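You operate a simulated robot arm through the tools that you are given. There is no shell and no other tool. Be economical: measure what you need, move in short steps, check, and stop when the job is done.

Carry out the task below with a simulated robot arm. There is one attempt and no reset: what you move stays moved.

## Task
Uncap the reel inlet, push on the blue coupling and fill the hose from the hose valve.
Fine: the cap stands on the drain stand; the valve ends shut, both couplings on. Shut the valve before a hose or fitting comes off. Drag no hose. Pull the hose no farther than it is wound out. Spill a teaspoon at most; pinch, break and dent nothing; leave nothing switched on.
Where things are to end (x, y in the base frame): grey inlet cap within 0.08 m of [0.6, 0.14].

Only the result counts: the job must be done as asked and must still hold three seconds after the hand-in. Knocking over, shifting, dropping, spilling or breaking anything else fails it. Lids that push on must go on centred and level and be pressed home; caps that screw on are set level and turned clockwise until they are tight.

## Robot
A 7-joint arm with a two-finger parallel gripper on a trunk, on a base that drives. Base frame: it is fixed to the floor where the robot stands at the start and does not move with it; the origin is under the middle of the robot, x ahead of it, y to its left, z up. Units: m, degrees, N and s.
With the tool pointing down near the work surface it reaches from about 0.18 to 0.74 m from the robot's upright axis, wherever it stands. Its first joint turns from -166.0 to 166.0 degrees. Places, roughly: drain stand top [0.8, 0.3, 0.6]; hose valve [0.8, 0.2, 0.7]. Payload 1.57 kg.
The TCP is the grasp point between the finger pads, 0.03 m short of the fingertips. In the tool frame z runs along the fingers and y along their closing line. The gripper opens to 0.11 m. The fingers are 0.024 m wide and 0.012 m thick; the gripper's body (0.048 by 0.112 m) begins 0.078 m behind the TCP.
Orientation is that of the tool frame in the base frame, as a unit quaternion [x, y, z, w]. With the fingers straight down and closing along the base's y, the tool's x points along the base's -x, its y along +y and its z along -z.

## Interface
- The arm moves only by the tool nudge_tool. Its argument "rows" is a list of rows, each a list of 6 numbers: the shift along the tool's x, y, z in m, then the turn, a rotation vector about the tool's x, y, z in degrees. In form: [[x, y, z, rx, ry, rz], ...]. A call has 1 to 12 rows; each row is the pose to reach, as a shift and turn from the pose commanded when the call began, along the tool's axes at that moment. "claw" is the gripper command, from -1 (shut) to 1 (fully open), values between in proportion, set as the call begins (left out, the last holds). A row lasts 0.2 s, in which the tool goes at most 0.05 m and 8.6 degrees; a call with a longer step from one row to the next is refused whole, and so is a gripper value outside its range. Where a pose cannot be reached the arm comes as near as it can. A force on the tool above 50 N (or 10 N above the force at the start of the call, whichever is more), or a blocked arm, ends the call early, and 0.2 s more pass. Each finger travels about 0.045 m/s and halts on what it meets, pressing with about 31 N; the grip force reading is that of the motor and also rises with nothing between the fingers. The clock runs only during rows and for 0.2 s after the last one: add rows that repeat a pose to give the fingers time. It gives the time, the measured TCP pose, the force on the tool (base axes), the opening and the grip force at its end, in the units of the frame above (readings bear some noise), with the torque about the TCP (base axes, N m) and any sound that the robot's microphone picked up.
- Cameras (640 x 400 px; columns grow to the right, rows downward): "scene" is now at [0.0114, 0.1201, 1.4981]; the picture's right is [-0.35, -0.94, 0.00], its down [-0.60, 0.23, -0.77] and it looks along [0.72, -0.27, -0.64] (base axes); focal length 269 px, centre (320, 200). "wrist" rides on the gripper at [0.07, 0.016, -0.141] in the tool frame; the picture's right is [-0.23, 0.97, 0.00], its down [-0.86, -0.20, -0.48] and it looks along [-0.47, -0.11, 0.88] (tool axes); focal length 222 px, centre (320, 200). There is no depth. A picture from a camera that has moved, and an enlarged one, comes with that camera's place and axes in the base frame and with its lens. The place of the scene camera against the robot may be out by one fixed shift of up to 0.018 m in any direction.
- camera(camera): a new picture of that camera. No time passes.
- move_column(by): slides the trunk up (or, below 0, down) by that many m; the arm and the scene camera ride with it, the base frame stays. It gives what a move gives, with no picture.
- base_move(legs): drives the robot by 1 to 6 legs, each [ahead, turn to the left] in m and degrees, along the robot's own axes; the way and the turn of a leg run together, so that a leg with both is an arc; at most 1.5 m and 180 degrees a leg. The arm and the cameras ride along, it lands a little off, and it stops where it bumps. It gives what a move gives.
- head_to(pan, tilt): turns the head with the scene camera to pan (to the left, within 155 degrees either way) and tilt (down, from -29 to 69), counted from straight ahead of the robot. It gives what a move gives.
- close_up(camera, box): a new picture of the part [left, top, right, bottom] of that camera's present view, enlarged. No time passes.
- close_job(): hands the job in; it is judged then, once.

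Go step by step. Nothing tells you exact positions but the pictures and the camera data: compare them with the known pose of the tool, close in by small moves and look again before you grip or let go. The budget is 120 turns and 82 pictures, counting those below and the enlarged ones. Unless the task says otherwise, let go and move clear before handing in, and close with one line.

The tools are called after ">>>" by a JSON object that holds its "fn" and its "kwargs". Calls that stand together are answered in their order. nudge_tool: Moves the arm, as the interface text tells. Its arguments: {"type":"object","properties":{"rows":{"type":"array","items":{"type":"array","items":{"type":"number"}}},"claw":{"type":"number"}},"required":["rows"]} The other tools are called the same way: move_column (by) slides the trunk up or down; base_move (legs) drives the base; head_to (pan, tilt) turns the head that bears the scene camera; camera (camera) takes a picture; close_up (camera, box) takes an enlarged picture of a part of a camera's view; close_job () hands the job in.

At the start:

```text
clock: 0.0
tcp_pos: [0.3643, 0.1498, 1.2085]
orientation: [0.0, 1.0, 0.0, -0.001]
wrist_force: [-0.4, -0.6, 0.0]
ft_torque: [-0.04, 0.02, -0.02]
gripper_width: 0.11
grip_force: 0.1
trunk travel left (down, up): [-0.425, 0.165]
robot x, y, heading: [-0.0011, 0.0002, 0.2]
head pan, tilt: [-20.8, 39.8]
```

scene: 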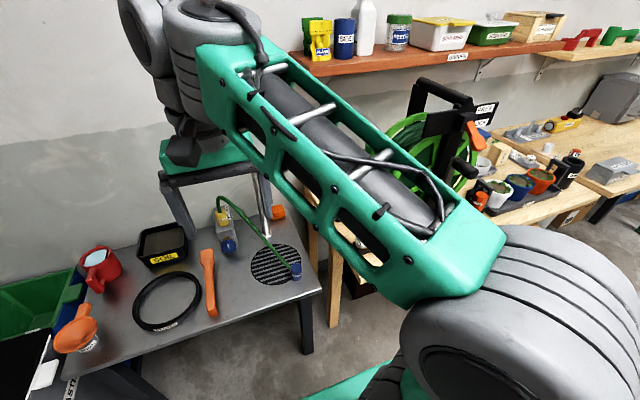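
wrist: 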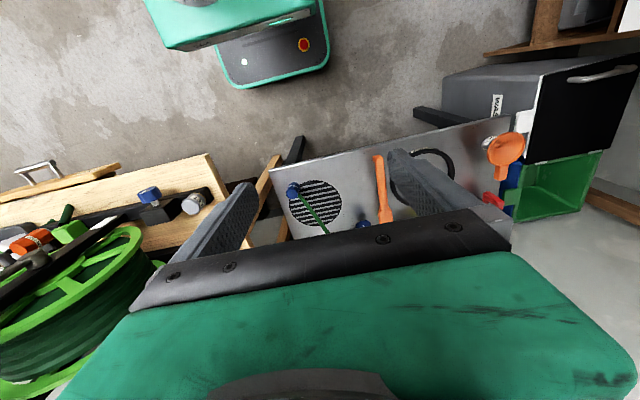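

I see a metal drain stand with a hose and blue coupling, and to its right a bench with a green hose reel. I'll look around with the head to locate the valve, the blue coupling and the reel inlet.

>>> {"fn": "close_up", "kwargs": {"camera": "scene", "box": [180, 180, 340, 320]}}

>>> {"fn": "close_up", "kwargs": {"camera": "wrist", "box": [0, 140, 340, 400]}}

>>> {"fn": "close_up", "kwargs": {"camera": "scene", "box": [380, 60, 540, 240]}}

```text
2.86 times, centred on (260, 250) of scene
camera zoom: at [0.0114, 0.1201, 1.4981], right [-0.35, -0.94, 0.0], down [-0.6, 0.23, -0.77], along [0.72, -0.27, -0.64], focal length 769 px, centre (491, 57)
```

zoom: 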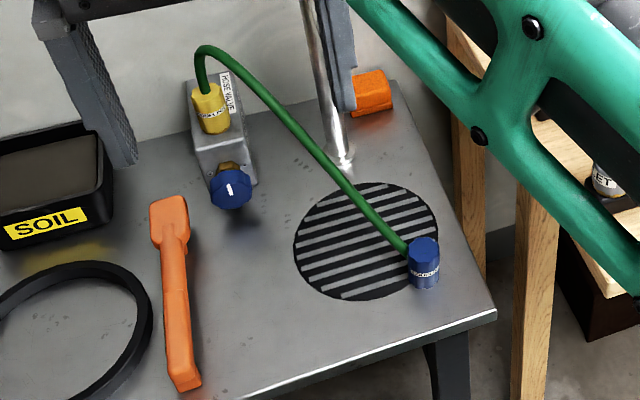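

```text
1.54 times, centred on (170, 270) of wrist
camera zoom: at [0.2949, 0.1653, 1.3492], right [0.23, 0.97, 0.0], down [0.86, -0.2, 0.48], along [0.47, -0.11, -0.88], focal length 342 px, centre (551, 92)
```

zoom: 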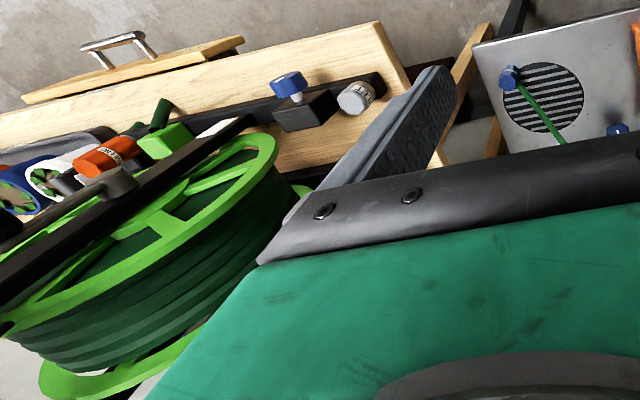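

```text
2.22 times, centred on (460, 150) of scene
camera zoom: at [0.0114, 0.1201, 1.4981], right [-0.35, -0.94, 0.0], down [-0.6, 0.23, -0.77], along [0.72, -0.27, -0.64], focal length 598 px, centre (9, 311)
```

zoom: 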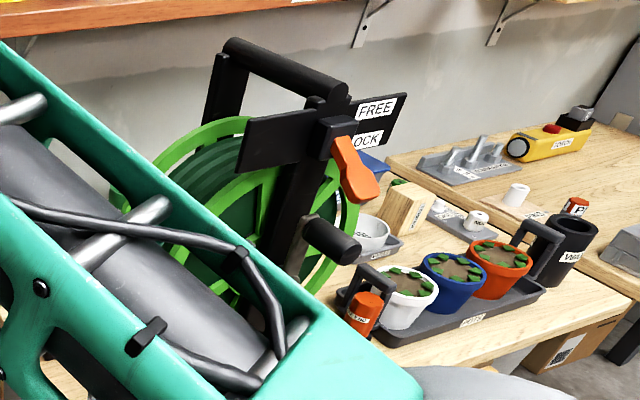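

The wrist camera shows a grey knurled cap near the near-left corner of the bench, about (0.55, -0.33). It also shows the blue coupling resting at about (0.62, -0.01). I'll bring the wrist camera over toward the inlet for a better look.

>>> {"fn": "nudge_tool", "kwargs": {"rows": [[0, -0.04, 0.02, 0, 0, 0], [0, -0.08, 0.04, 0, 0, 0], [0, -0.12, 0.06, 0, 0, 0], [0, -0.16, 0.08, 0, 0, 0], [0, -0.2, 0.1, 0, 0, 0]]}}

>>> {"fn": "camera", "kwargs": {"camera": "wrist"}}

>>> {"fn": "head_to", "kwargs": {"pan": -40, "tilt": 45}}

>>> {"fn": "camera", "kwargs": {"camera": "scene"}}

```text
clock: 1.2
tcp_pos: [0.3672, -0.0523, 1.1069]
orientation: [-0.001, 1.0, 0.0, -0.001]
wrist_force: [-0.8, -0.2, -1.3]
ft_torque: [0.0, -0.02, -0.01]
gripper_width: 0.1099
grip_force: 0.0
trunk travel left (down, up): [-0.425, 0.165]
robot x, y, heading: [0.0001, -0.0008, 0.0]
head pan, tilt: [-20.8, 39.8]
```

```text
76 pictures are left
camera wrist: at [0.2967, -0.0364, 1.2466], right [0.23, 0.97, 0.0], down [0.85, -0.2, 0.48], along [0.47, -0.11, -0.88], focal length 222 px, centre (320, 200)
```

wrist: 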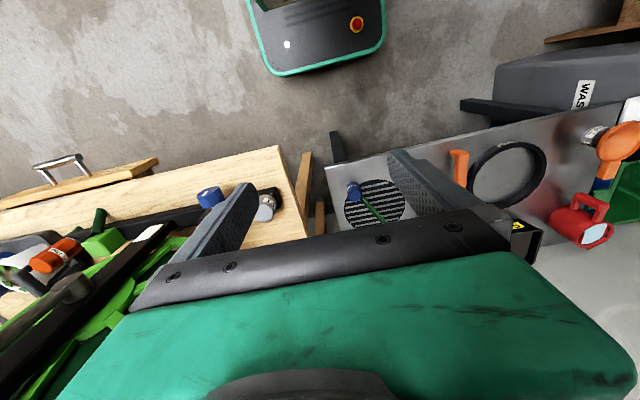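

```text
clock: 2.0
tcp_pos: [0.3667, -0.0518, 1.1062]
orientation: [0.0, 1.0, -0.001, 0.0]
wrist_force: [-0.3, 0.5, 0.2]
ft_torque: [-0.02, -0.04, 0.0]
gripper_width: 0.1101
grip_force: 0.1
trunk travel left (down, up): [-0.425, 0.165]
robot x, y, heading: [0.0, -0.0017, -0.1]
head pan, tilt: [-40.0, 45.0]
```

```text
75 pictures are left
camera scene: at [-0.0059, 0.098, 1.4906], right [-0.64, -0.77, 0.0], down [-0.54, 0.45, -0.71], along [0.54, -0.45, -0.71], focal length 269 px, centre (320, 200)
```

scene: 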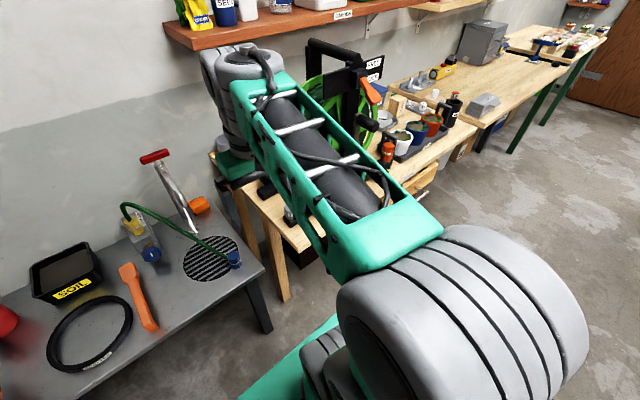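

The scene view is blocked by the forearm. I'll shift the gripper so the finger doesn't hide the inlet and take close-ups.

>>> {"fn": "nudge_tool", "kwargs": {"rows": [[0.03, -0.03, 0, 0, 0, 0], [0.06, -0.06, 0, 0, 0, 0], [0.09, -0.09, 0, 0, 0, 0], [0.1, -0.13, 0, 0, 0, 0], [0.1, -0.17, 0, 0, 0, 0]]}}

>>> {"fn": "camera", "kwargs": {"camera": "wrist"}}

>>> {"fn": "camera", "kwargs": {"camera": "scene"}}

```text
clock: 3.2
tcp_pos: [0.2665, -0.2237, 1.1085]
orientation: [0.0, 1.0, 0.001, 0.0]
wrist_force: [0.1, 0.3, -0.1]
ft_torque: [0.0, -0.01, 0.0]
gripper_width: 0.1098
grip_force: 0.0
trunk travel left (down, up): [-0.425, 0.165]
robot x, y, heading: [0.0016, -0.0005, -0.1]
head pan, tilt: [-40.0, 45.0]
```

```text
74 pictures are left
camera wrist: at [0.1973, -0.2067, 1.2487], right [0.23, 0.97, 0.0], down [0.86, -0.2, 0.48], along [0.47, -0.11, -0.88], focal length 222 px, centre (320, 200)
```

wrist: 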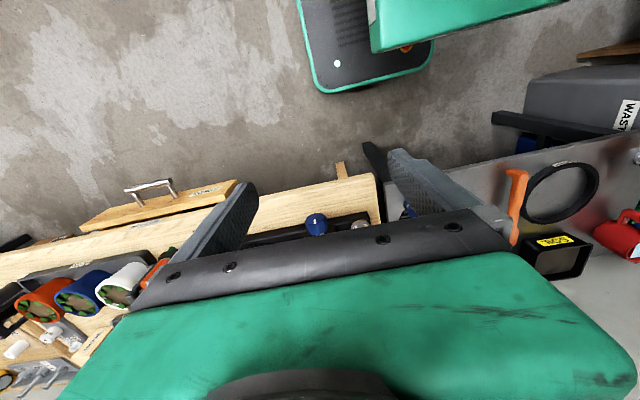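

```text
73 pictures are left
camera scene: at [-0.0058, 0.0976, 1.4906], right [-0.64, -0.77, 0.0], down [-0.54, 0.45, -0.71], along [0.54, -0.45, -0.71], focal length 269 px, centre (320, 200)
```

scene: 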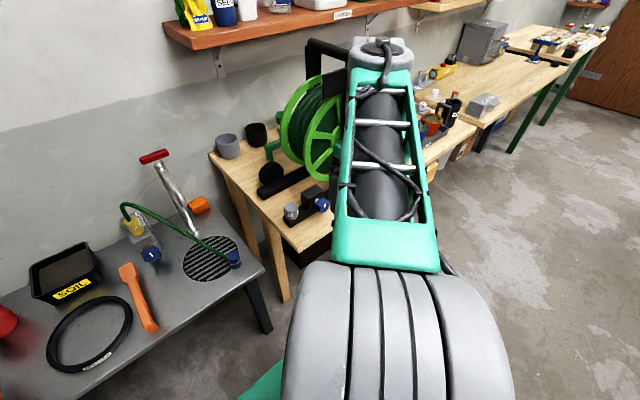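

Now the inlet area on the bench's left end is visible: a grey cap standing beside a black block with a blue knob. I'll zoom in there.

>>> {"fn": "close_up", "kwargs": {"camera": "scene", "box": [205, 100, 365, 260]}}

>>> {"fn": "close_up", "kwargs": {"camera": "scene", "box": [260, 175, 350, 235]}}

>>> {"fn": "close_up", "kwargs": {"camera": "scene", "box": [100, 190, 260, 290]}}

```text
2.50 times, centred on (285, 180) of scene
camera zoom: at [-0.0058, 0.0976, 1.4906], right [-0.64, -0.77, 0.0], down [-0.54, 0.45, -0.71], along [0.54, -0.45, -0.71], focal length 673 px, centre (408, 250)
```

zoom: 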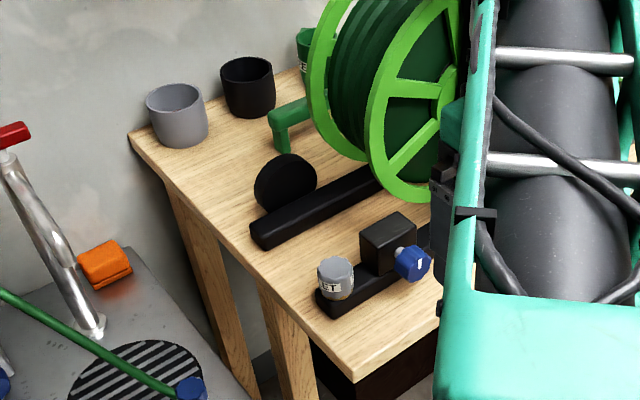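

```text
6.67 times, centred on (305, 205) of scene
camera zoom: at [-0.0058, 0.0976, 1.4906], right [-0.64, -0.77, 0.0], down [-0.54, 0.45, -0.71], along [0.54, -0.45, -0.71], focal length 1795 px, centre (420, 167)
```

zoom: 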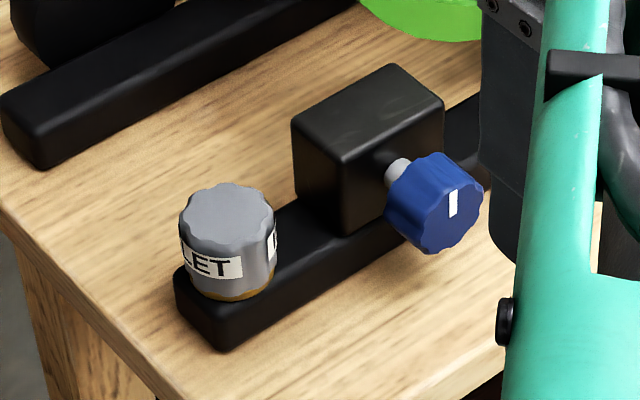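

```text
4.00 times, centred on (180, 240) of scene
camera zoom: at [-0.0058, 0.0976, 1.4906], right [-0.64, -0.77, 0.0], down [-0.54, 0.45, -0.71], along [0.54, -0.45, -0.71], focal length 1077 px, centre (880, 40)
```

zoom: 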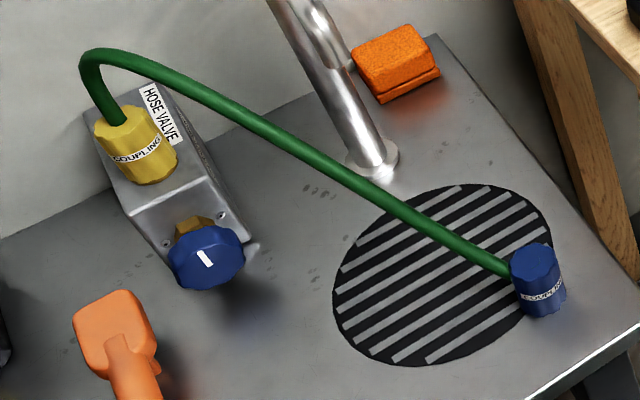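

The inlet cap sits upright at about (0.47, -0.18, 0.88) on the bench. I'll move the wrist camera closer to measure it properly.

>>> {"fn": "nudge_tool", "kwargs": {"rows": [[-0.032, 0.015, 0.025, 0, 0, 0], [-0.064, 0.031, 0.05, 0, 0, 0], [-0.096, 0.046, 0.075, 0, 0, 0], [-0.128, 0.062, 0.098, 0, 0, 0], [-0.128, 0.062, 0.098, 0, 0, 0]]}}

>>> {"fn": "camera", "kwargs": {"camera": "wrist"}}

```text
clock: 4.4
tcp_pos: [0.3968, -0.1598, 1.009]
orientation: [-0.001, 1.0, 0.0, 0.0]
wrist_force: [-0.3, 0.4, -0.4]
ft_torque: [-0.01, -0.02, 0.01]
gripper_width: 0.1096
grip_force: 0.1
trunk travel left (down, up): [-0.425, 0.165]
robot x, y, heading: [0.0015, -0.0023, 0.0]
head pan, tilt: [-40.0, 45.0]
```

```text
69 pictures are left
camera wrist: at [0.3276, -0.1434, 1.1501], right [0.23, 0.97, 0.0], down [0.85, -0.2, 0.48], along [0.47, -0.11, -0.88], focal length 222 px, centre (320, 200)
```

wrist: 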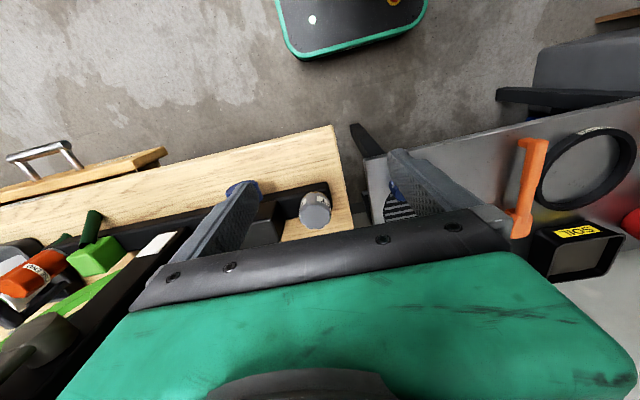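

>>> {"fn": "close_up", "kwargs": {"camera": "wrist", "box": [210, 150, 370, 250]}}

```text
4.00 times, centred on (290, 200) of wrist
camera zoom: at [0.3276, -0.1434, 1.1501], right [0.23, 0.97, 0.0], down [0.85, -0.2, 0.48], along [0.47, -0.11, -0.88], focal length 888 px, centre (440, 200)
```

zoom: 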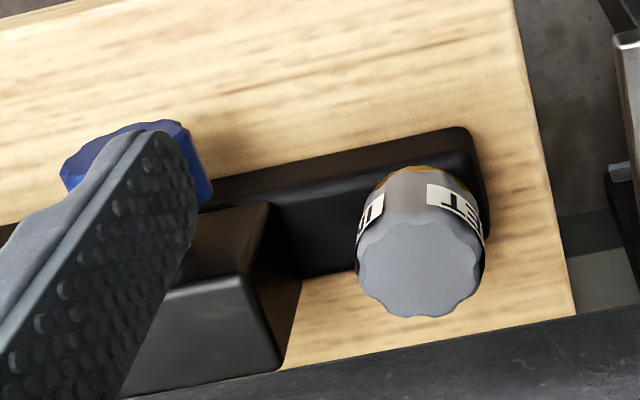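

Cap top is at roughly (0.50, -0.19, 0.87), about 0.04 m across. The TCP projects to the wrist image centre, so I'll move above the cap with fingers partly closed and look again.

>>> {"fn": "nudge_tool", "kwargs": {"rows": [[-0.034, -0.01, 0.015, 0, 0, 0], [-0.068, -0.02, 0.03, 0, 0, 0], [-0.1, -0.03, 0.05, 0, 0, 0], [-0.1, -0.03, 0.05, 0, 0, 0]], "claw": 0.1}}

>>> {"fn": "close_up", "kwargs": {"camera": "wrist", "box": [200, 120, 440, 270]}}

```text
clock: 5.4
tcp_pos: [0.4965, -0.1879, 0.9598]
orientation: [0.001, 1.0, 0.001, 0.0]
wrist_force: [0.2, -0.2, 0.0]
ft_torque: [0.0, 0.03, -0.03]
gripper_width: 0.0605
grip_force: 0.0
trunk travel left (down, up): [-0.425, 0.165]
robot x, y, heading: [-0.0016, -0.0024, 0.2]
head pan, tilt: [-40.0, 45.0]
```

```text
2.67 times, centred on (320, 195) of wrist
camera zoom: at [0.4259, -0.171, 1.1005], right [0.23, 0.97, 0.0], down [0.86, -0.2, 0.48], along [0.47, -0.11, -0.88], focal length 592 px, centre (320, 213)
```

zoom: 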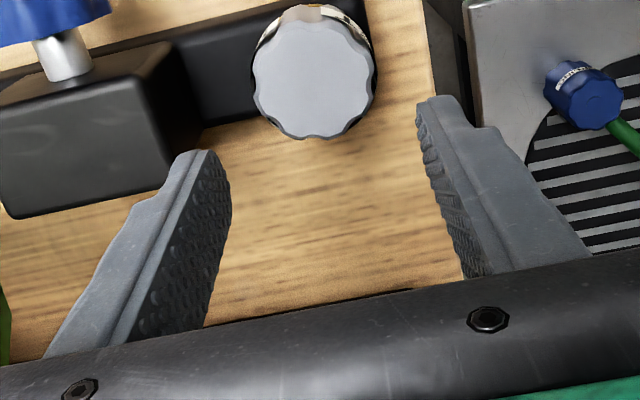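

Triangulating gives the cap top at (0.477, -0.185, 0.913), diameter about 0.039 m. I'll line up above it and check.

>>> {"fn": "nudge_tool", "kwargs": {"rows": [[0.02, 0.003, 0.0, 0, 0, 0], [0.02, 0.003, 0.005, 0, 0, 0]]}}

>>> {"fn": "close_up", "kwargs": {"camera": "wrist", "box": [200, 120, 440, 270]}}

```text
clock: 6.0
tcp_pos: [0.4744, -0.1854, 0.9558]
orientation: [0.0, 1.0, 0.0, 0.0]
wrist_force: [0.8, -0.1, 0.8]
ft_torque: [0.04, 0.01, 0.03]
gripper_width: 0.0603
grip_force: 0.1
trunk travel left (down, up): [-0.425, 0.165]
robot x, y, heading: [-0.0017, -0.0004, -0.1]
head pan, tilt: [-40.0, 45.0]
```

```text
2.67 times, centred on (320, 195) of wrist
camera zoom: at [0.4045, -0.17, 1.0964], right [0.23, 0.97, 0.0], down [0.85, -0.2, 0.48], along [0.47, -0.11, -0.88], focal length 592 px, centre (320, 213)
```

zoom: 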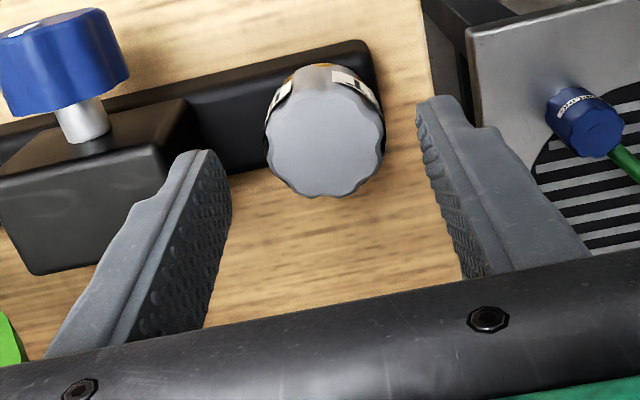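

Aligned: the cap centre is at (0.476, -0.185). The neighbouring block's edge is at y ≈ -0.264, so the fingers clear it. I'll descend and grip.

>>> {"fn": "nudge_tool", "kwargs": {"rows": [[-0.0015, 0, 0.015, 0, 0, 0], [-0.0015, 0, 0.03, 0, 0, 0], [-0.0015, 0, 0.038, 0, 0, 0], [-0.0015, 0, 0.038, 0, 0, 0]]}}

>>> {"fn": "close_up", "kwargs": {"camera": "wrist", "box": [200, 120, 440, 270]}}

```text
clock: 7.0
tcp_pos: [0.4767, -0.1878, 0.9176]
orientation: [0.001, 1.0, -0.001, 0.0]
wrist_force: [0.9, -0.5, 0.4]
ft_torque: [-0.03, -0.04, -0.03]
gripper_width: 0.0604
grip_force: 0.1
trunk travel left (down, up): [-0.425, 0.165]
robot x, y, heading: [0.0026, 0.0013, -0.1]
head pan, tilt: [-40.0, 45.0]
```

```text
2.67 times, centred on (320, 195) of wrist
camera zoom: at [0.4063, -0.1717, 1.0581], right [0.23, 0.97, 0.0], down [0.85, -0.2, 0.48], along [0.47, -0.11, -0.88], focal length 592 px, centre (320, 213)
```

zoom: 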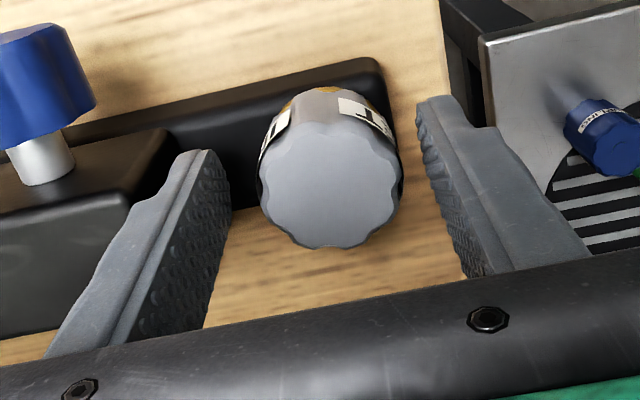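

Cap is centred between the fingers. I'll close on it.

>>> {"fn": "nudge_tool", "kwargs": {"rows": [[0, 0.002, 0.003, 0, 0, 0], [0, 0.002, 0.003, 0, 0, 0], [0, 0.002, 0.003, 0, 0, 0], [0, 0.002, 0.003, 0, 0, 0], [0, 0.002, 0.003, 0, 0, 0]], "claw": -1}}

>>> {"fn": "nudge_tool", "kwargs": {"rows": [[0, 0, 0, 0, 0, -6], [0, 0, 0, 0, 0, -12], [0, 0, 0, 0, 0, -18]]}}

>>> {"fn": "close_up", "kwargs": {"camera": "wrist", "box": [200, 120, 440, 270]}}

```text
clock: 8.2
tcp_pos: [0.4765, -0.1851, 0.9146]
orientation: [0.001, 1.0, 0.0, 0.001]
wrist_force: [-0.8, -6.0, 3.8]
ft_torque: [-0.2, 0.05, -0.08]
gripper_width: 0.0407
grip_force: 30.9
trunk travel left (down, up): [-0.425, 0.165]
robot x, y, heading: [-0.0014, 0.0036, 0.1]
head pan, tilt: [-40.0, 45.0]
```

```text
clock: 9.0
tcp_pos: [0.4741, -0.1859, 0.9145]
orientation: [-0.156, 0.988, 0.0, 0.0]
wrist_force: [0.2, -15.2, -0.9]
ft_torque: [-0.41, 0.02, -0.1]
gripper_width: 0.0403
grip_force: 31.0
trunk travel left (down, up): [-0.425, 0.165]
robot x, y, heading: [0.0017, -0.0021, -0.0]
head pan, tilt: [-40.0, 45.0]
heard: snap
```

```text
2.67 times, centred on (320, 195) of wrist
camera zoom: at [0.4028, -0.1923, 1.0547], right [-0.08, 1.0, 0.0], down [0.87, 0.07, 0.48], along [0.48, 0.04, -0.88], focal length 592 px, centre (320, 213)
```

zoom: 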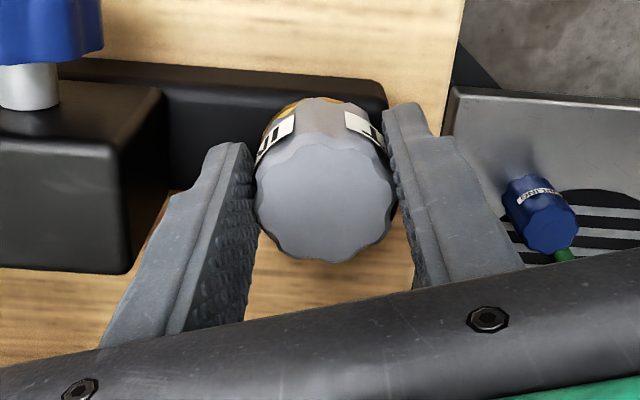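

The cap turned and a snap was heard (a detent or seal). I'll continue turning counter-clockwise, easing the side load, and watch the height and torque.

>>> {"fn": "nudge_tool", "kwargs": {"rows": [[0, -0.002, 0, 0, 0, -8], [0, -0.002, 0, 0, 0, -16], [0, -0.002, 0, 0, 0, -24], [0, -0.002, 0, 0, 0, -32], [0, -0.002, 0, 0, 0, -40]]}}

>>> {"fn": "nudge_tool", "kwargs": {"rows": [[0, 0, -0.002, 0, 0, 0], [0, 0, -0.003, 0, 0, 0]]}}

>>> {"fn": "close_up", "kwargs": {"camera": "wrist", "box": [200, 120, 440, 270]}}

```text
clock: 10.2
tcp_pos: [0.4765, -0.1881, 0.914]
orientation: [-0.485, 0.874, -0.001, 0.002]
wrist_force: [6.2, -27.7, 0.0]
ft_torque: [-0.68, -0.1, -0.18]
gripper_width: 0.0397
grip_force: 30.9
trunk travel left (down, up): [-0.425, 0.165]
robot x, y, heading: [0.002, 0.0028, -0.1]
head pan, tilt: [-40.0, 45.0]
```

```text
clock: 10.8
tcp_pos: [0.4765, -0.1877, 0.915]
orientation: [-0.485, 0.874, 0.002, 0.001]
wrist_force: [8.9, -22.1, -6.4]
ft_torque: [-0.54, -0.21, -0.04]
gripper_width: 0.0398
grip_force: 30.7
trunk travel left (down, up): [-0.425, 0.165]
robot x, y, heading: [-0.0024, -0.0021, -0.0]
head pan, tilt: [-40.0, 45.0]
```

```text
2.67 times, centred on (320, 195) of wrist
camera zoom: at [0.4258, -0.2383, 1.0563], right [-0.71, 0.71, 0.0], down [0.62, 0.62, 0.48], along [0.34, 0.34, -0.88], focal length 592 px, centre (320, 213)
```

zoom: 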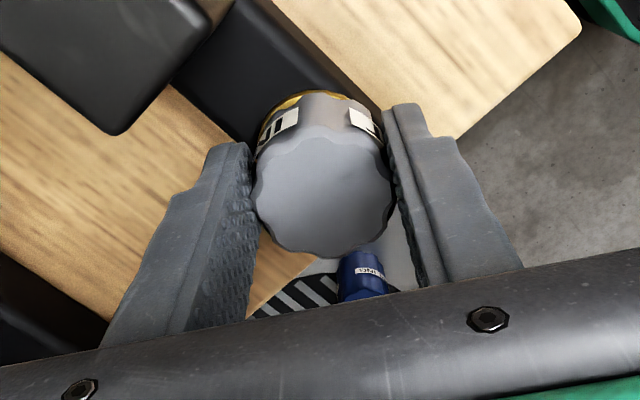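

There's a side load of about 25 N along y. I'll shift slightly in +y to see whether it eases before turning more.

>>> {"fn": "nudge_tool", "kwargs": {"rows": [[-0.0017, 0.0011, 0.002, 0, 0, 0], [-0.0017, 0.0011, 0.002, 0, 0, 0]]}}

```text
clock: 11.4
tcp_pos: [0.4762, -0.1872, 0.9159]
orientation: [-0.485, 0.875, -0.001, 0.001]
wrist_force: [9.0, -30.2, 2.3]
ft_torque: [-0.79, -0.25, -0.11]
gripper_width: 0.0399
grip_force: 31.0
trunk travel left (down, up): [-0.425, 0.165]
robot x, y, heading: [0.0004, -0.0005, -0.5]
head pan, tilt: [-40.0, 45.0]
```

The load rose, so the command sits too far to +y. I'll back off toward -y to unload it.

>>> {"fn": "nudge_tool", "kwargs": {"rows": [[0.0025, -0.0027, 0, 0, 0, 0], [0.0049, -0.0054, 0, 0, 0, 0], [0.0049, -0.0054, 0, 0, 0, 0]]}}

```text
clock: 12.2
tcp_pos: [0.4764, -0.189, 0.9144]
orientation: [-0.485, 0.874, 0.001, -0.001]
wrist_force: [1.4, 2.4, 0.4]
ft_torque: [0.04, -0.03, 0.02]
gripper_width: 0.0398
grip_force: 31.0
trunk travel left (down, up): [-0.425, 0.165]
robot x, y, heading: [-0.0009, -0.0022, 0.3]
head pan, tilt: [-40.0, 45.0]
```

The side load is gone. I'll keep turning counter-clockwise.

>>> {"fn": "nudge_tool", "kwargs": {"rows": [[0, 0, 0, 0, 0, -8], [0, 0, 0, 0, 0, -16], [0, 0, 0, 0, 0, -24], [0, 0, 0, 0, 0, -32], [0, 0, 0, 0, 0, -40], [0, 0, 0, 0, 0, -48]]}}

>>> {"fn": "nudge_tool", "kwargs": {"rows": [[0, 0, -0.002, 0, 0, 0], [0, 0, -0.004, 0, 0, 0]]}}

>>> {"fn": "close_up", "kwargs": {"camera": "wrist", "box": [200, 120, 440, 270]}}

```text
clock: 13.6
tcp_pos: [0.4758, -0.1927, 0.9169]
orientation: [0.798, -0.603, 0.001, 0.001]
wrist_force: [1.5, 6.7, 1.2]
ft_torque: [0.14, -3.94, -1.64]
gripper_width: 0.0397
grip_force: 31.1
trunk travel left (down, up): [-0.425, 0.165]
robot x, y, heading: [-0.0009, -0.0001, 0.2]
head pan, tilt: [-40.0, 45.0]
```

```text
clock: 14.2
tcp_pos: [0.4757, -0.1912, 0.9187]
orientation: [0.798, -0.602, -0.003, 0.001]
wrist_force: [1.0, 1.7, -10.8]
ft_torque: [0.34, -1.97, -0.91]
gripper_width: 0.0398
grip_force: 31.1
trunk travel left (down, up): [-0.425, 0.165]
robot x, y, heading: [-0.0002, -0.0029, 0.1]
head pan, tilt: [-40.0, 45.0]
```

```text
2.67 times, centred on (320, 195) of wrist
camera zoom: at [0.4797, -0.2634, 1.0587], right [-1.0, -0.05, 0.0], down [-0.04, 0.88, 0.48], along [-0.03, 0.48, -0.88], focal length 592 px, centre (320, 213)
```

zoom: 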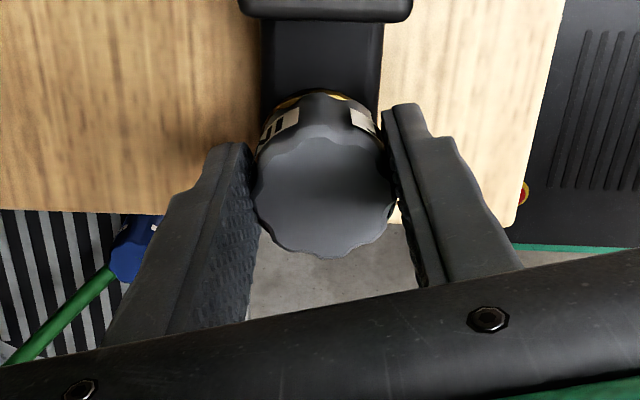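

The cap turns with the fingers but there's now some wrist torque at this rotation. I'll release, wind the hand back clockwise past the start, and regrip for another stroke.

>>> {"fn": "nudge_tool", "kwargs": {"rows": [[0, 0, 0.003, 0, 0, 0], [0, 0, 0.003, 0, 0, 0], [0, 0, 0.003, 0, 0, 0], [0, 0, 0.003, 0, 0, 0]], "claw": 0.1}}

>>> {"fn": "close_up", "kwargs": {"camera": "wrist", "box": [200, 120, 440, 270]}}

```text
clock: 15.2
tcp_pos: [0.4756, -0.1915, 0.9174]
orientation: [0.799, -0.601, 0.0, 0.0]
wrist_force: [-4.4, 0.4, 2.6]
ft_torque: [-0.28, -0.83, -0.33]
gripper_width: 0.0604
grip_force: 0.1
trunk travel left (down, up): [-0.425, 0.165]
robot x, y, heading: [0.0008, -0.002, -0.1]
head pan, tilt: [-40.0, 45.0]
```

```text
2.67 times, centred on (320, 195) of wrist
camera zoom: at [0.4788, -0.2631, 1.0579], right [-1.0, -0.05, 0.0], down [-0.04, 0.88, 0.48], along [-0.02, 0.48, -0.88], focal length 592 px, centre (320, 213)
```

zoom: 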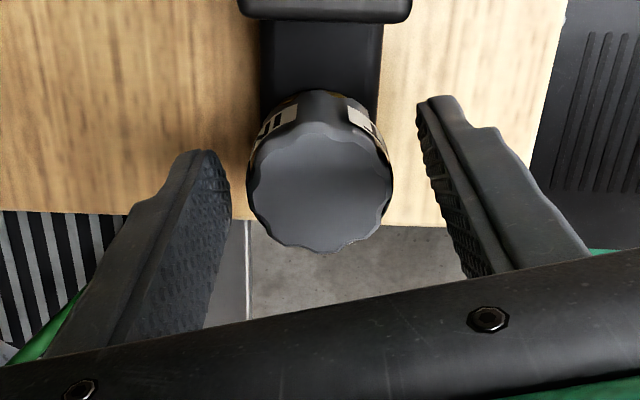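

Released cleanly. I'll rotate the hand back clockwise.

>>> {"fn": "nudge_tool", "kwargs": {"rows": [[-0.0036, -0.002, -0.002, 0, 0, 8.5], [-0.0036, -0.002, -0.002, 0, 0, 17], [-0.0036, -0.002, -0.002, 0, 0, 25.5], [-0.0036, -0.002, -0.002, 0, 0, 34], [-0.0036, -0.002, -0.002, 0, 0, 42.5], [-0.0036, -0.002, -0.002, 0, 0, 51], [-0.0036, -0.002, -0.002, 0, 0, 59.5], [-0.0036, -0.002, -0.002, 0, 0, 68], [-0.0036, -0.002, -0.002, 0, 0, 76.5], [-0.0036, -0.002, -0.002, 0, 0, 85], [-0.0036, -0.002, -0.002, 0, 0, 93.5], [-0.0036, -0.002, -0.002, 0, 0, 102]]}}

>>> {"fn": "nudge_tool", "kwargs": {"rows": [[0, 0, 0, 0, 0, 8.5], [0, 0, 0, 0, 0, 17], [0, 0, 0, 0, 0, 25.5], [0, 0, 0, 0, 0, 34], [0, 0, 0, 0, 0, 34]]}}

>>> {"fn": "close_up", "kwargs": {"camera": "wrist", "box": [200, 120, 440, 270]}}

```text
clock: 17.8
tcp_pos: [0.4776, -0.1881, 0.9179]
orientation: [-0.034, 0.999, 0.0, 0.0]
wrist_force: [-0.2, 0.8, 0.5]
ft_torque: [-0.04, 0.02, 0.02]
gripper_width: 0.0606
grip_force: 0.0
trunk travel left (down, up): [-0.425, 0.165]
robot x, y, heading: [-0.0031, -0.0009, -0.1]
head pan, tilt: [-40.0, 45.0]
```

```text
clock: 19.0
tcp_pos: [0.4787, -0.1884, 0.9188]
orientation: [0.259, 0.966, 0.0, 0.0]
wrist_force: [0.4, 0.2, 0.2]
ft_torque: [-0.01, 0.01, -0.01]
gripper_width: 0.0605
grip_force: 0.1
trunk travel left (down, up): [-0.425, 0.165]
robot x, y, heading: [0.0018, 0.002, 0.0]
head pan, tilt: [-40.0, 45.0]
```

```text
2.67 times, centred on (320, 195) of wrist
camera zoom: at [0.4258, -0.1392, 1.0591], right [0.69, 0.73, 0.0], down [0.64, -0.6, 0.48], along [0.35, -0.33, -0.88], focal length 592 px, centre (320, 213)
```

zoom: 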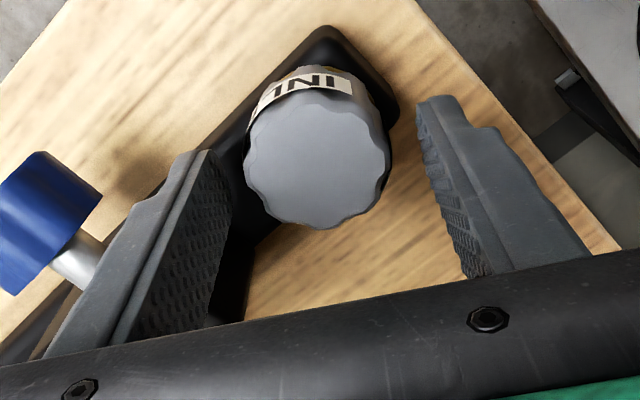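

The cap has turned with me (label moved). I'll recentre slightly and regrip for another stroke.

>>> {"fn": "nudge_tool", "kwargs": {"rows": [[0.005, 0.0005, 0.003, 0, 0, 0], [0.005, 0.0005, 0.003, 0, 0, 0], [0.005, 0.0005, 0.003, 0, 0, 0], [0.005, 0.0005, 0.003, 0, 0, 0], [0.005, 0.0005, 0.003, 0, 0, 0]], "claw": -1}}

>>> {"fn": "nudge_tool", "kwargs": {"rows": [[0, 0, 0, 0, 0, -8.5], [0, 0, 0, 0, 0, -17], [0, 0, 0, 0, 0, -25.5], [0, 0, 0, 0, 0, -34], [0, 0, 0, 0, 0, -42]]}}

```text
clock: 20.2
tcp_pos: [0.474, -0.1834, 0.9153]
orientation: [0.259, 0.966, 0.0, 0.0]
wrist_force: [1.1, 0.8, -0.2]
ft_torque: [0.0, -0.01, 0.01]
gripper_width: 0.0407
grip_force: 31.0
trunk travel left (down, up): [-0.425, 0.165]
robot x, y, heading: [0.0044, 0.0014, -0.2]
head pan, tilt: [-40.0, 45.0]
```

```text
clock: 21.4
tcp_pos: [0.4729, -0.187, 0.9169]
orientation: [-0.104, 0.995, 0.0, -0.001]
wrist_force: [0.7, -5.2, -0.6]
ft_torque: [-0.14, 0.0, -0.03]
gripper_width: 0.0408
grip_force: 30.9
trunk travel left (down, up): [-0.425, 0.165]
robot x, y, heading: [-0.0018, -0.0, -0.3]
head pan, tilt: [-40.0, 45.0]
```

Turning freely with little load. I'll continue and then test a small lift.

>>> {"fn": "nudge_tool", "kwargs": {"rows": [[0, -0.001, 0, 0, 0, -8.5], [0, -0.001, 0, 0, 0, -17], [0, -0.001, 0, 0, 0, -25.5], [0, -0.001, 0, 0, 0, -34], [0, -0.001, 0, 0, 0, -42], [0, -0.001, 0, 0, 0, -50]]}}

>>> {"fn": "nudge_tool", "kwargs": {"rows": [[0, 0, -0.002, 0, 0, 0], [0, 0, -0.004, 0, 0, 0]]}}

>>> {"fn": "close_up", "kwargs": {"camera": "wrist", "box": [200, 120, 440, 270]}}

```text
clock: 22.8
tcp_pos: [0.4737, -0.189, 0.9156]
orientation: [-0.516, 0.857, 0.0, 0.001]
wrist_force: [4.5, -15.2, 2.6]
ft_torque: [-0.43, -0.07, -0.07]
gripper_width: 0.0407
grip_force: 30.9
trunk travel left (down, up): [-0.425, 0.165]
robot x, y, heading: [0.002, -0.0006, 0.1]
head pan, tilt: [-40.0, 45.0]
```

```text
clock: 23.4
tcp_pos: [0.4738, -0.1863, 0.9197]
orientation: [-0.515, 0.857, 0.001, -0.001]
wrist_force: [1.7, -14.6, -6.2]
ft_torque: [-0.4, -0.06, -0.05]
gripper_width: 0.0408
grip_force: 30.7
trunk travel left (down, up): [-0.425, 0.165]
robot x, y, heading: [0.001, 0.0015, 0.0]
head pan, tilt: [-40.0, 45.0]
```

```text
2.67 times, centred on (320, 195) of wrist
camera zoom: at [0.4272, -0.2399, 1.0598], right [-0.75, 0.66, 0.0], down [0.58, 0.66, 0.48], along [0.31, 0.36, -0.88], focal length 592 px, centre (320, 213)
```

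zoom: 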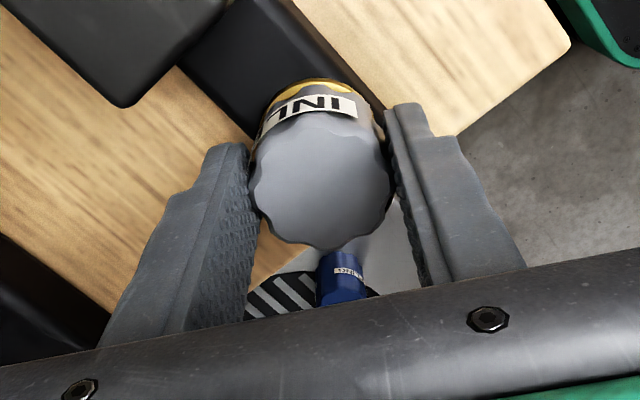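

Still threaded after about 200°. I'll ease the side load and continue turning, keeping a slight lift.

>>> {"fn": "nudge_tool", "kwargs": {"rows": [[0.0031, -0.0028, 0.001, 0, 0, -8], [0.0031, -0.0028, 0.001, 0, 0, -16], [0.0031, -0.0028, 0.001, 0, 0, -24], [0.0031, -0.0028, 0.001, 0, 0, -32], [0.0031, -0.0028, 0.001, 0, 0, -32]]}}

>>> {"fn": "nudge_tool", "kwargs": {"rows": [[0, 0, -0.002, 0, 0, 0], [0, 0, -0.004, 0, 0, 0], [0, 0, -0.004, 0, 0, 0]]}}

```text
clock: 24.6
tcp_pos: [0.4749, -0.187, 0.9194]
orientation: [0.732, -0.681, 0.0, 0.0]
wrist_force: [0.3, 4.0, -0.7]
ft_torque: [0.12, -0.02, 0.01]
gripper_width: 0.041
grip_force: 31.1
trunk travel left (down, up): [-0.425, 0.165]
robot x, y, heading: [0.0017, -0.0012, 0.2]
head pan, tilt: [-40.0, 45.0]
```

```text
clock: 25.4
tcp_pos: [0.4742, -0.1887, 0.9231]
orientation: [0.732, -0.681, -0.001, 0.001]
wrist_force: [0.6, 10.3, -2.9]
ft_torque: [0.28, 0.05, 0.01]
gripper_width: 0.0406
grip_force: 30.9
trunk travel left (down, up): [-0.425, 0.165]
robot x, y, heading: [-0.0036, 0.0021, -0.3]
head pan, tilt: [-40.0, 45.0]
```

The hand is rising with little resistance now. I'll lift a bit further and look.

>>> {"fn": "nudge_tool", "kwargs": {"rows": [[0, 0, -0.004, 0, 0, 0], [0, 0, -0.008, 0, 0, 0], [0, 0, -0.008, 0, 0, 0]]}}

>>> {"fn": "close_up", "kwargs": {"camera": "wrist", "box": [200, 120, 440, 270]}}

```text
clock: 26.2
tcp_pos: [0.4758, -0.1899, 0.9308]
orientation: [0.732, -0.682, -0.001, 0.001]
wrist_force: [0.4, -0.3, 0.4]
ft_torque: [0.01, -0.01, -0.01]
gripper_width: 0.0407
grip_force: 30.5
trunk travel left (down, up): [-0.425, 0.165]
robot x, y, heading: [0.0012, -0.0025, -0.0]
head pan, tilt: [-40.0, 45.0]
```

```text
2.67 times, centred on (320, 195) of wrist
camera zoom: at [0.4635, -0.2594, 1.0721], right [-0.99, 0.16, 0.0], down [0.14, 0.87, 0.48], along [0.08, 0.47, -0.88], focal length 592 px, centre (320, 213)
```

zoom: 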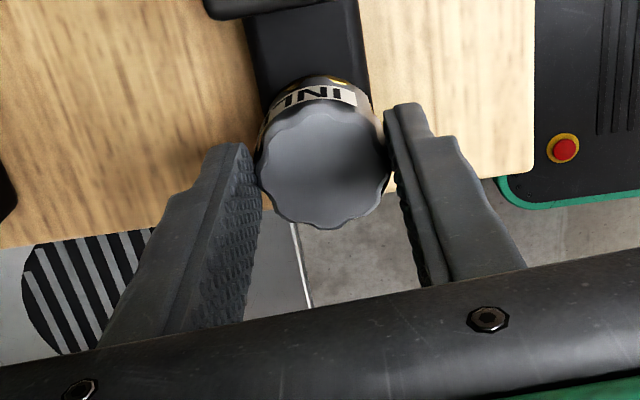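

It's ambiguous whether the cap rose with the hand; forces are zero. I'll lift another 2 cm and look.

>>> {"fn": "nudge_tool", "kwargs": {"rows": [[0, 0, -0.01, 0, 0, 0], [0, 0, -0.02, 0, 0, 0], [0, 0, -0.02, 0, 0, 0]]}}

>>> {"fn": "close_up", "kwargs": {"camera": "wrist", "box": [200, 120, 440, 270]}}

```text
clock: 27.0
tcp_pos: [0.4748, -0.1889, 0.9523]
orientation: [0.731, -0.682, 0.0, 0.0]
wrist_force: [-0.5, -0.2, 0.2]
ft_torque: [0.0, 0.01, 0.0]
gripper_width: 0.0409
grip_force: 31.1
trunk travel left (down, up): [-0.425, 0.165]
robot x, y, heading: [-0.0005, 0.001, -0.1]
head pan, tilt: [-40.0, 45.0]
```

```text
2.67 times, centred on (320, 195) of wrist
camera zoom: at [0.4637, -0.2593, 1.0919], right [-0.99, 0.16, 0.0], down [0.14, 0.87, 0.48], along [0.08, 0.47, -0.88], focal length 592 px, centre (320, 213)
```

zoom: 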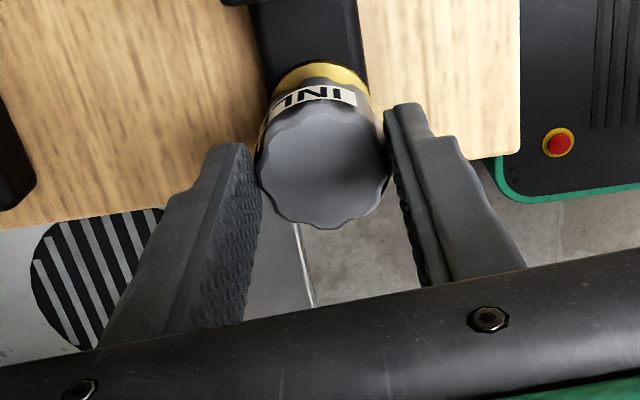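

The cap is off, exposing the brass inlet. I'll lift, swing the hand back to its neutral rotation and carry the cap over the stand target (0.60, 0.14).

>>> {"fn": "nudge_tool", "kwargs": {"rows": [[0, 0, -0.045, 0, 0, 0], [-0.029, -0.0134, -0.05, 0, 0, 8.5], [-0.058, -0.0267, -0.05, 0, 0, 17], [-0.087, -0.04, -0.05, 0, 0, 25.5], [-0.116, -0.0535, -0.05, 0, 0, 34], [-0.145, -0.067, -0.05, 0, 0, 42.5], [-0.174, -0.08, -0.05, 0, 0, 51], [-0.203, -0.0935, -0.05, 0, 0, 59.5], [-0.232, -0.107, -0.05, 0, 0, 68], [-0.261, -0.12, -0.05, 0, 0, 76.5], [-0.29, -0.1336, -0.05, 0, 0, 85], [-0.319, -0.147, -0.05, 0, 0, 93.5]]}}

>>> {"fn": "camera", "kwargs": {"camera": "wrist"}}

>>> {"fn": "camera", "kwargs": {"camera": "scene"}}

```text
clock: 29.6
tcp_pos: [0.603, 0.1415, 1.0009]
orientation: [-0.004, 1.0, -0.001, 0.001]
wrist_force: [-0.2, 0.0, 0.0]
ft_torque: [-0.01, -0.03, 0.03]
gripper_width: 0.0411
grip_force: 30.8
trunk travel left (down, up): [-0.425, 0.165]
robot x, y, heading: [-0.0025, -0.0004, 0.1]
head pan, tilt: [-40.0, 45.0]
```

```text
56 pictures are left
camera wrist: at [0.5329, 0.1566, 1.1414], right [0.22, 0.98, 0.0], down [0.86, -0.19, 0.48], along [0.47, -0.11, -0.88], focal length 222 px, centre (320, 200)
```

wrist: 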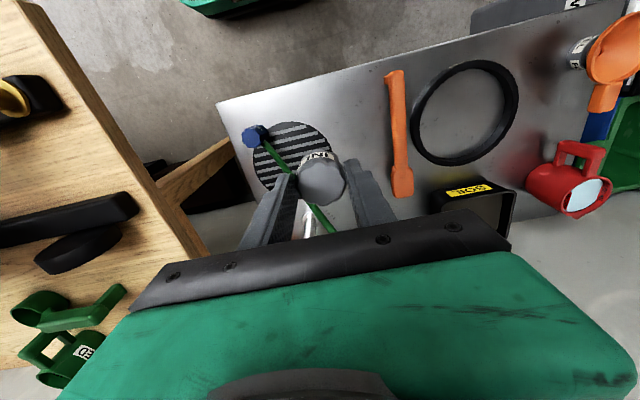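

```text
55 pictures are left
camera scene: at [-0.0058, 0.0976, 1.4906], right [-0.64, -0.77, 0.0], down [-0.54, 0.45, -0.71], along [0.54, -0.45, -0.71], focal length 269 px, centre (320, 200)
```

scene: 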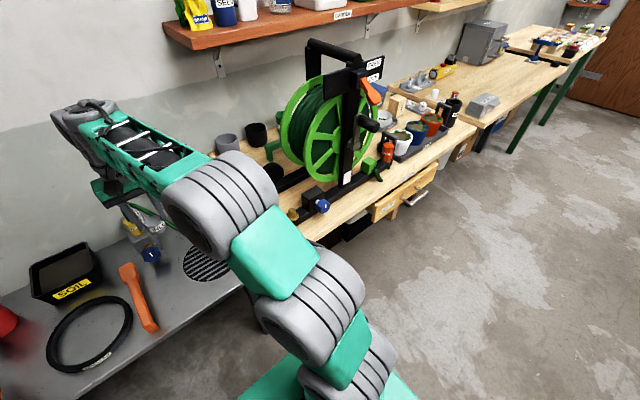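

I'm over the target with the cap. The stand top is about z = 0.60. I'll lower the trunk by 0.25 m and then look.

>>> {"fn": "move_column", "kwargs": {"by": -0.25}}

>>> {"fn": "camera", "kwargs": {"camera": "wrist"}}

>>> {"fn": "camera", "kwargs": {"camera": "scene"}}

```text
clock: 32.2
tcp_pos: [0.6039, 0.1389, 0.7507]
orientation: [-0.004, 1.0, 0.0, -0.001]
wrist_force: [0.3, -0.7, 0.4]
ft_torque: [0.01, 0.0, 0.01]
gripper_width: 0.0406
grip_force: 31.0
trunk travel left (down, up): [-0.175, 0.415]
robot x, y, heading: [0.0004, -0.0016, -0.1]
head pan, tilt: [-40.0, 45.0]
```

```text
54 pictures are left
camera wrist: at [0.5327, 0.1559, 0.8913], right [0.22, 0.98, 0.0], down [0.86, -0.19, 0.48], along [0.47, -0.1, -0.88], focal length 222 px, centre (320, 200)
```

wrist: 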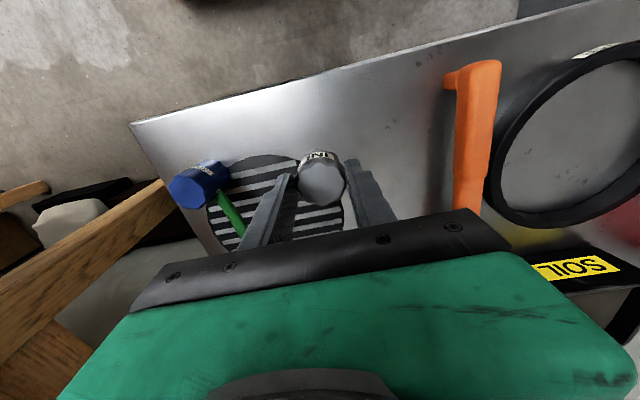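

```text
53 pictures are left
camera scene: at [-0.0059, 0.0975, 1.2406], right [-0.64, -0.77, 0.0], down [-0.54, 0.45, -0.71], along [0.54, -0.45, -0.71], focal length 269 px, centre (320, 200)
```

scene: 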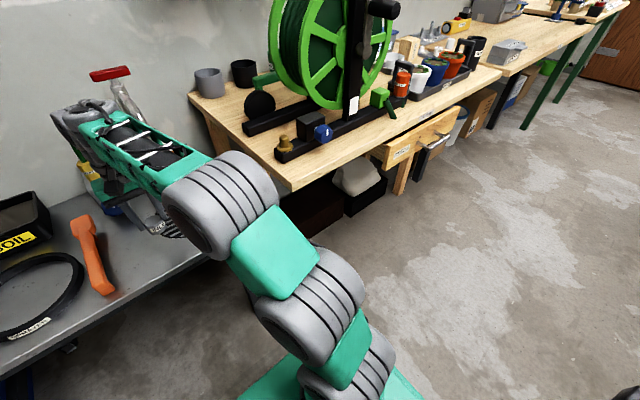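

Clear of the hose and coupling. I'll lower with the arm to just above the surface, then feel for contact.

>>> {"fn": "nudge_tool", "kwargs": {"rows": [[0, 0.005, 0.03, 0, 0, 0], [0, 0.01, 0.06, 0, 0, 0], [0, 0.01, 0.08, 0, 0, 0], [0, 0.01, 0.085, 0, 0, 0]]}}

>>> {"fn": "close_up", "kwargs": {"camera": "wrist", "box": [200, 100, 440, 250]}}

```text
clock: 33.2
tcp_pos: [0.6038, 0.1501, 0.6672]
orientation: [-0.004, 1.0, 0.001, 0.005]
wrist_force: [4.9, 0.7, 28.3]
ft_torque: [-0.01, -0.3, 0.02]
gripper_width: 0.0413
grip_force: 31.2
trunk travel left (down, up): [-0.175, 0.415]
robot x, y, heading: [0.0025, -0.001, -0.1]
head pan, tilt: [-40.0, 45.0]
```

```text
2.67 times, centred on (320, 175) of wrist
camera zoom: at [0.5329, 0.1655, 0.808], right [0.22, 0.98, 0.01], down [0.85, -0.19, 0.49], along [0.48, -0.1, -0.87], focal length 592 px, centre (320, 267)
```

zoom: 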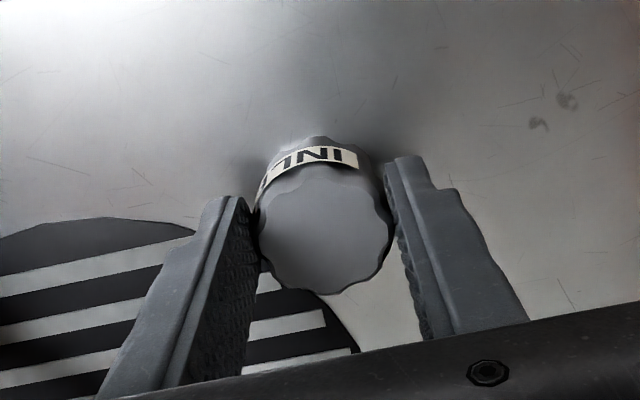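

The cap is already on the stand, pressing at 28 N. I'll ease off, then release it.

>>> {"fn": "nudge_tool", "kwargs": {"rows": [[0, 0, -0.003, 0, 0, 0], [0, 0, -0.007, 0, 0, 0], [0, 0, -0.007, 0, 0, 0]]}}

```text
clock: 34.0
tcp_pos: [0.6006, 0.1488, 0.6674]
orientation: [-0.004, 1.0, -0.001, -0.003]
wrist_force: [0.5, -0.2, 0.8]
ft_torque: [-0.02, -0.02, -0.02]
gripper_width: 0.0408
grip_force: 31.0
trunk travel left (down, up): [-0.175, 0.415]
robot x, y, heading: [0.003, -0.0008, -0.3]
head pan, tilt: [-40.0, 45.0]
```

>>> {"fn": "nudge_tool", "kwargs": {"rows": [[0, 0, 0, 0, 0, 0], [0, 0, 0, 0, 0, 0], [0, 0, 0, 0, 0, 0], [0, 0, -0.01, 0, 0, 0], [0, 0, -0.04, 0, 0, 0], [0, 0, -0.08, 0, 0, 0]], "claw": 0.2}}

>>> {"fn": "camera", "kwargs": {"camera": "wrist"}}

```text
clock: 35.4
tcp_pos: [0.6032, 0.1518, 0.7518]
orientation: [-0.004, 1.0, 0.001, -0.001]
wrist_force: [0.4, 0.1, -0.2]
ft_torque: [0.01, 0.0, -0.01]
gripper_width: 0.0659
grip_force: 0.1
trunk travel left (down, up): [-0.175, 0.415]
robot x, y, heading: [0.0005, 0.0044, -0.1]
head pan, tilt: [-40.0, 45.0]
```

```text
51 pictures are left
camera wrist: at [0.5334, 0.1666, 0.8924], right [0.22, 0.98, 0.0], down [0.86, -0.19, 0.48], along [0.47, -0.1, -0.88], focal length 222 px, centre (320, 200)
```

wrist: 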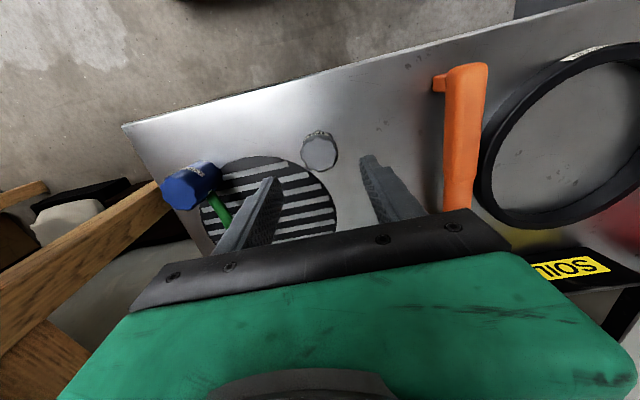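

The cap is standing on the stand. Next I'll look closely at the blue coupling at about (0.61, -0.01).

>>> {"fn": "nudge_tool", "kwargs": {"rows": [[0.01, -0.03, -0.02, 0, 0, 0], [0.02, -0.07, -0.03, 0, 0, 0], [0.02, -0.11, -0.03, 0, 0, 0], [0.02, -0.14, -0.03, 0, 0, 0], [0.02, -0.14, -0.03, 0, 0, 0]], "claw": 0.4}}

>>> {"fn": "close_up", "kwargs": {"camera": "wrist", "box": [180, 90, 460, 265]}}

>>> {"fn": "head_to", "kwargs": {"pan": 0, "tilt": 45}}

>>> {"fn": "camera", "kwargs": {"camera": "scene"}}

```text
clock: 36.6
tcp_pos: [0.5836, 0.0097, 0.7816]
orientation: [-0.004, 1.0, 0.0, 0.001]
wrist_force: [0.7, 0.3, 0.6]
ft_torque: [0.0, -0.02, 0.04]
gripper_width: 0.0774
grip_force: 0.1
trunk travel left (down, up): [-0.175, 0.415]
robot x, y, heading: [0.0002, -0.0019, 0.1]
head pan, tilt: [-40.0, 45.0]
```

```text
2.29 times, centred on (320, 178) of wrist
camera zoom: at [0.5138, 0.0248, 0.9222], right [0.22, 0.98, 0.0], down [0.86, -0.19, 0.48], along [0.47, -0.1, -0.88], focal length 508 px, centre (320, 251)
```

zoom: 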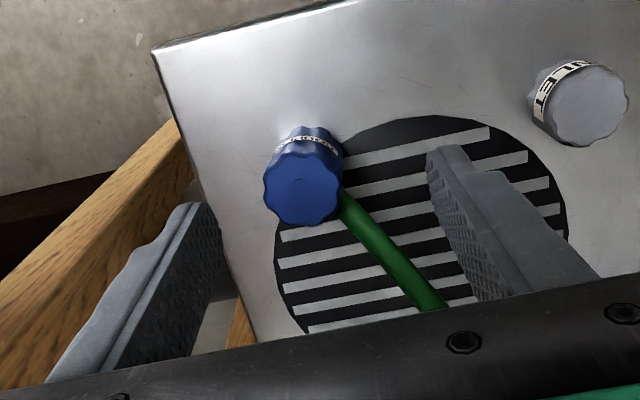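

```text
clock: 37.7
tcp_pos: [0.5836, 0.0098, 0.7816]
orientation: [-0.005, 1.0, 0.0, -0.001]
wrist_force: [0.3, -0.5, -0.4]
ft_torque: [-0.02, -0.03, 0.02]
gripper_width: 0.077
grip_force: 0.0
trunk travel left (down, up): [-0.175, 0.415]
robot x, y, heading: [-0.0005, 0.0024, 0.3]
head pan, tilt: [0.0, 45.0]
```

```text
49 pictures are left
camera scene: at [0.0131, 0.1497, 1.2406], right [0.0, -1.0, 0.0], down [-0.71, 0.0, -0.71], along [0.71, 0.0, -0.71], focal length 269 px, centre (320, 200)
```

scene: 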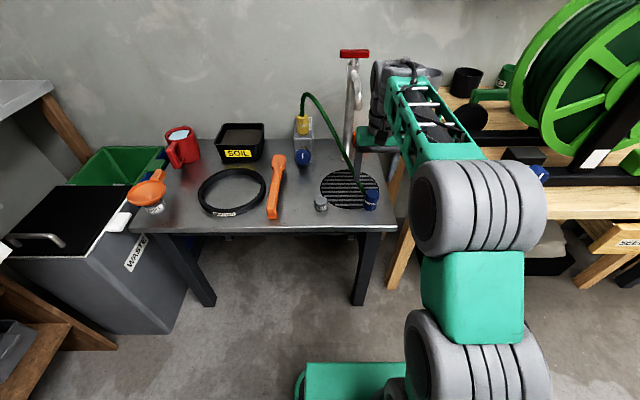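

>>> {"fn": "close_up", "kwargs": {"camera": "scene", "box": [265, 75, 425, 225]}}

```text
2.67 times, centred on (345, 150) of scene
camera zoom: at [0.0131, 0.1497, 1.2406], right [0.0, -1.0, 0.0], down [-0.71, 0.0, -0.71], along [0.71, 0.0, -0.71], focal length 718 px, centre (253, 333)
```

zoom: 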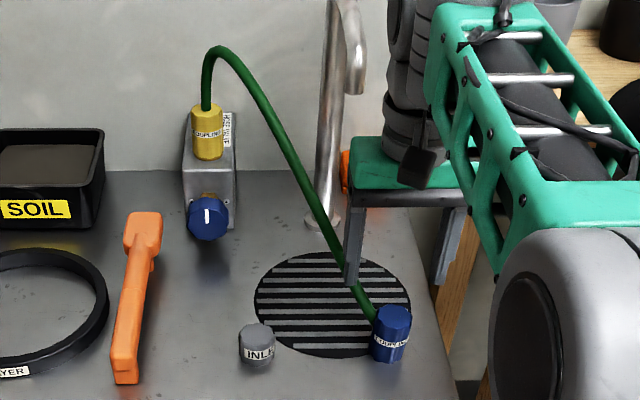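

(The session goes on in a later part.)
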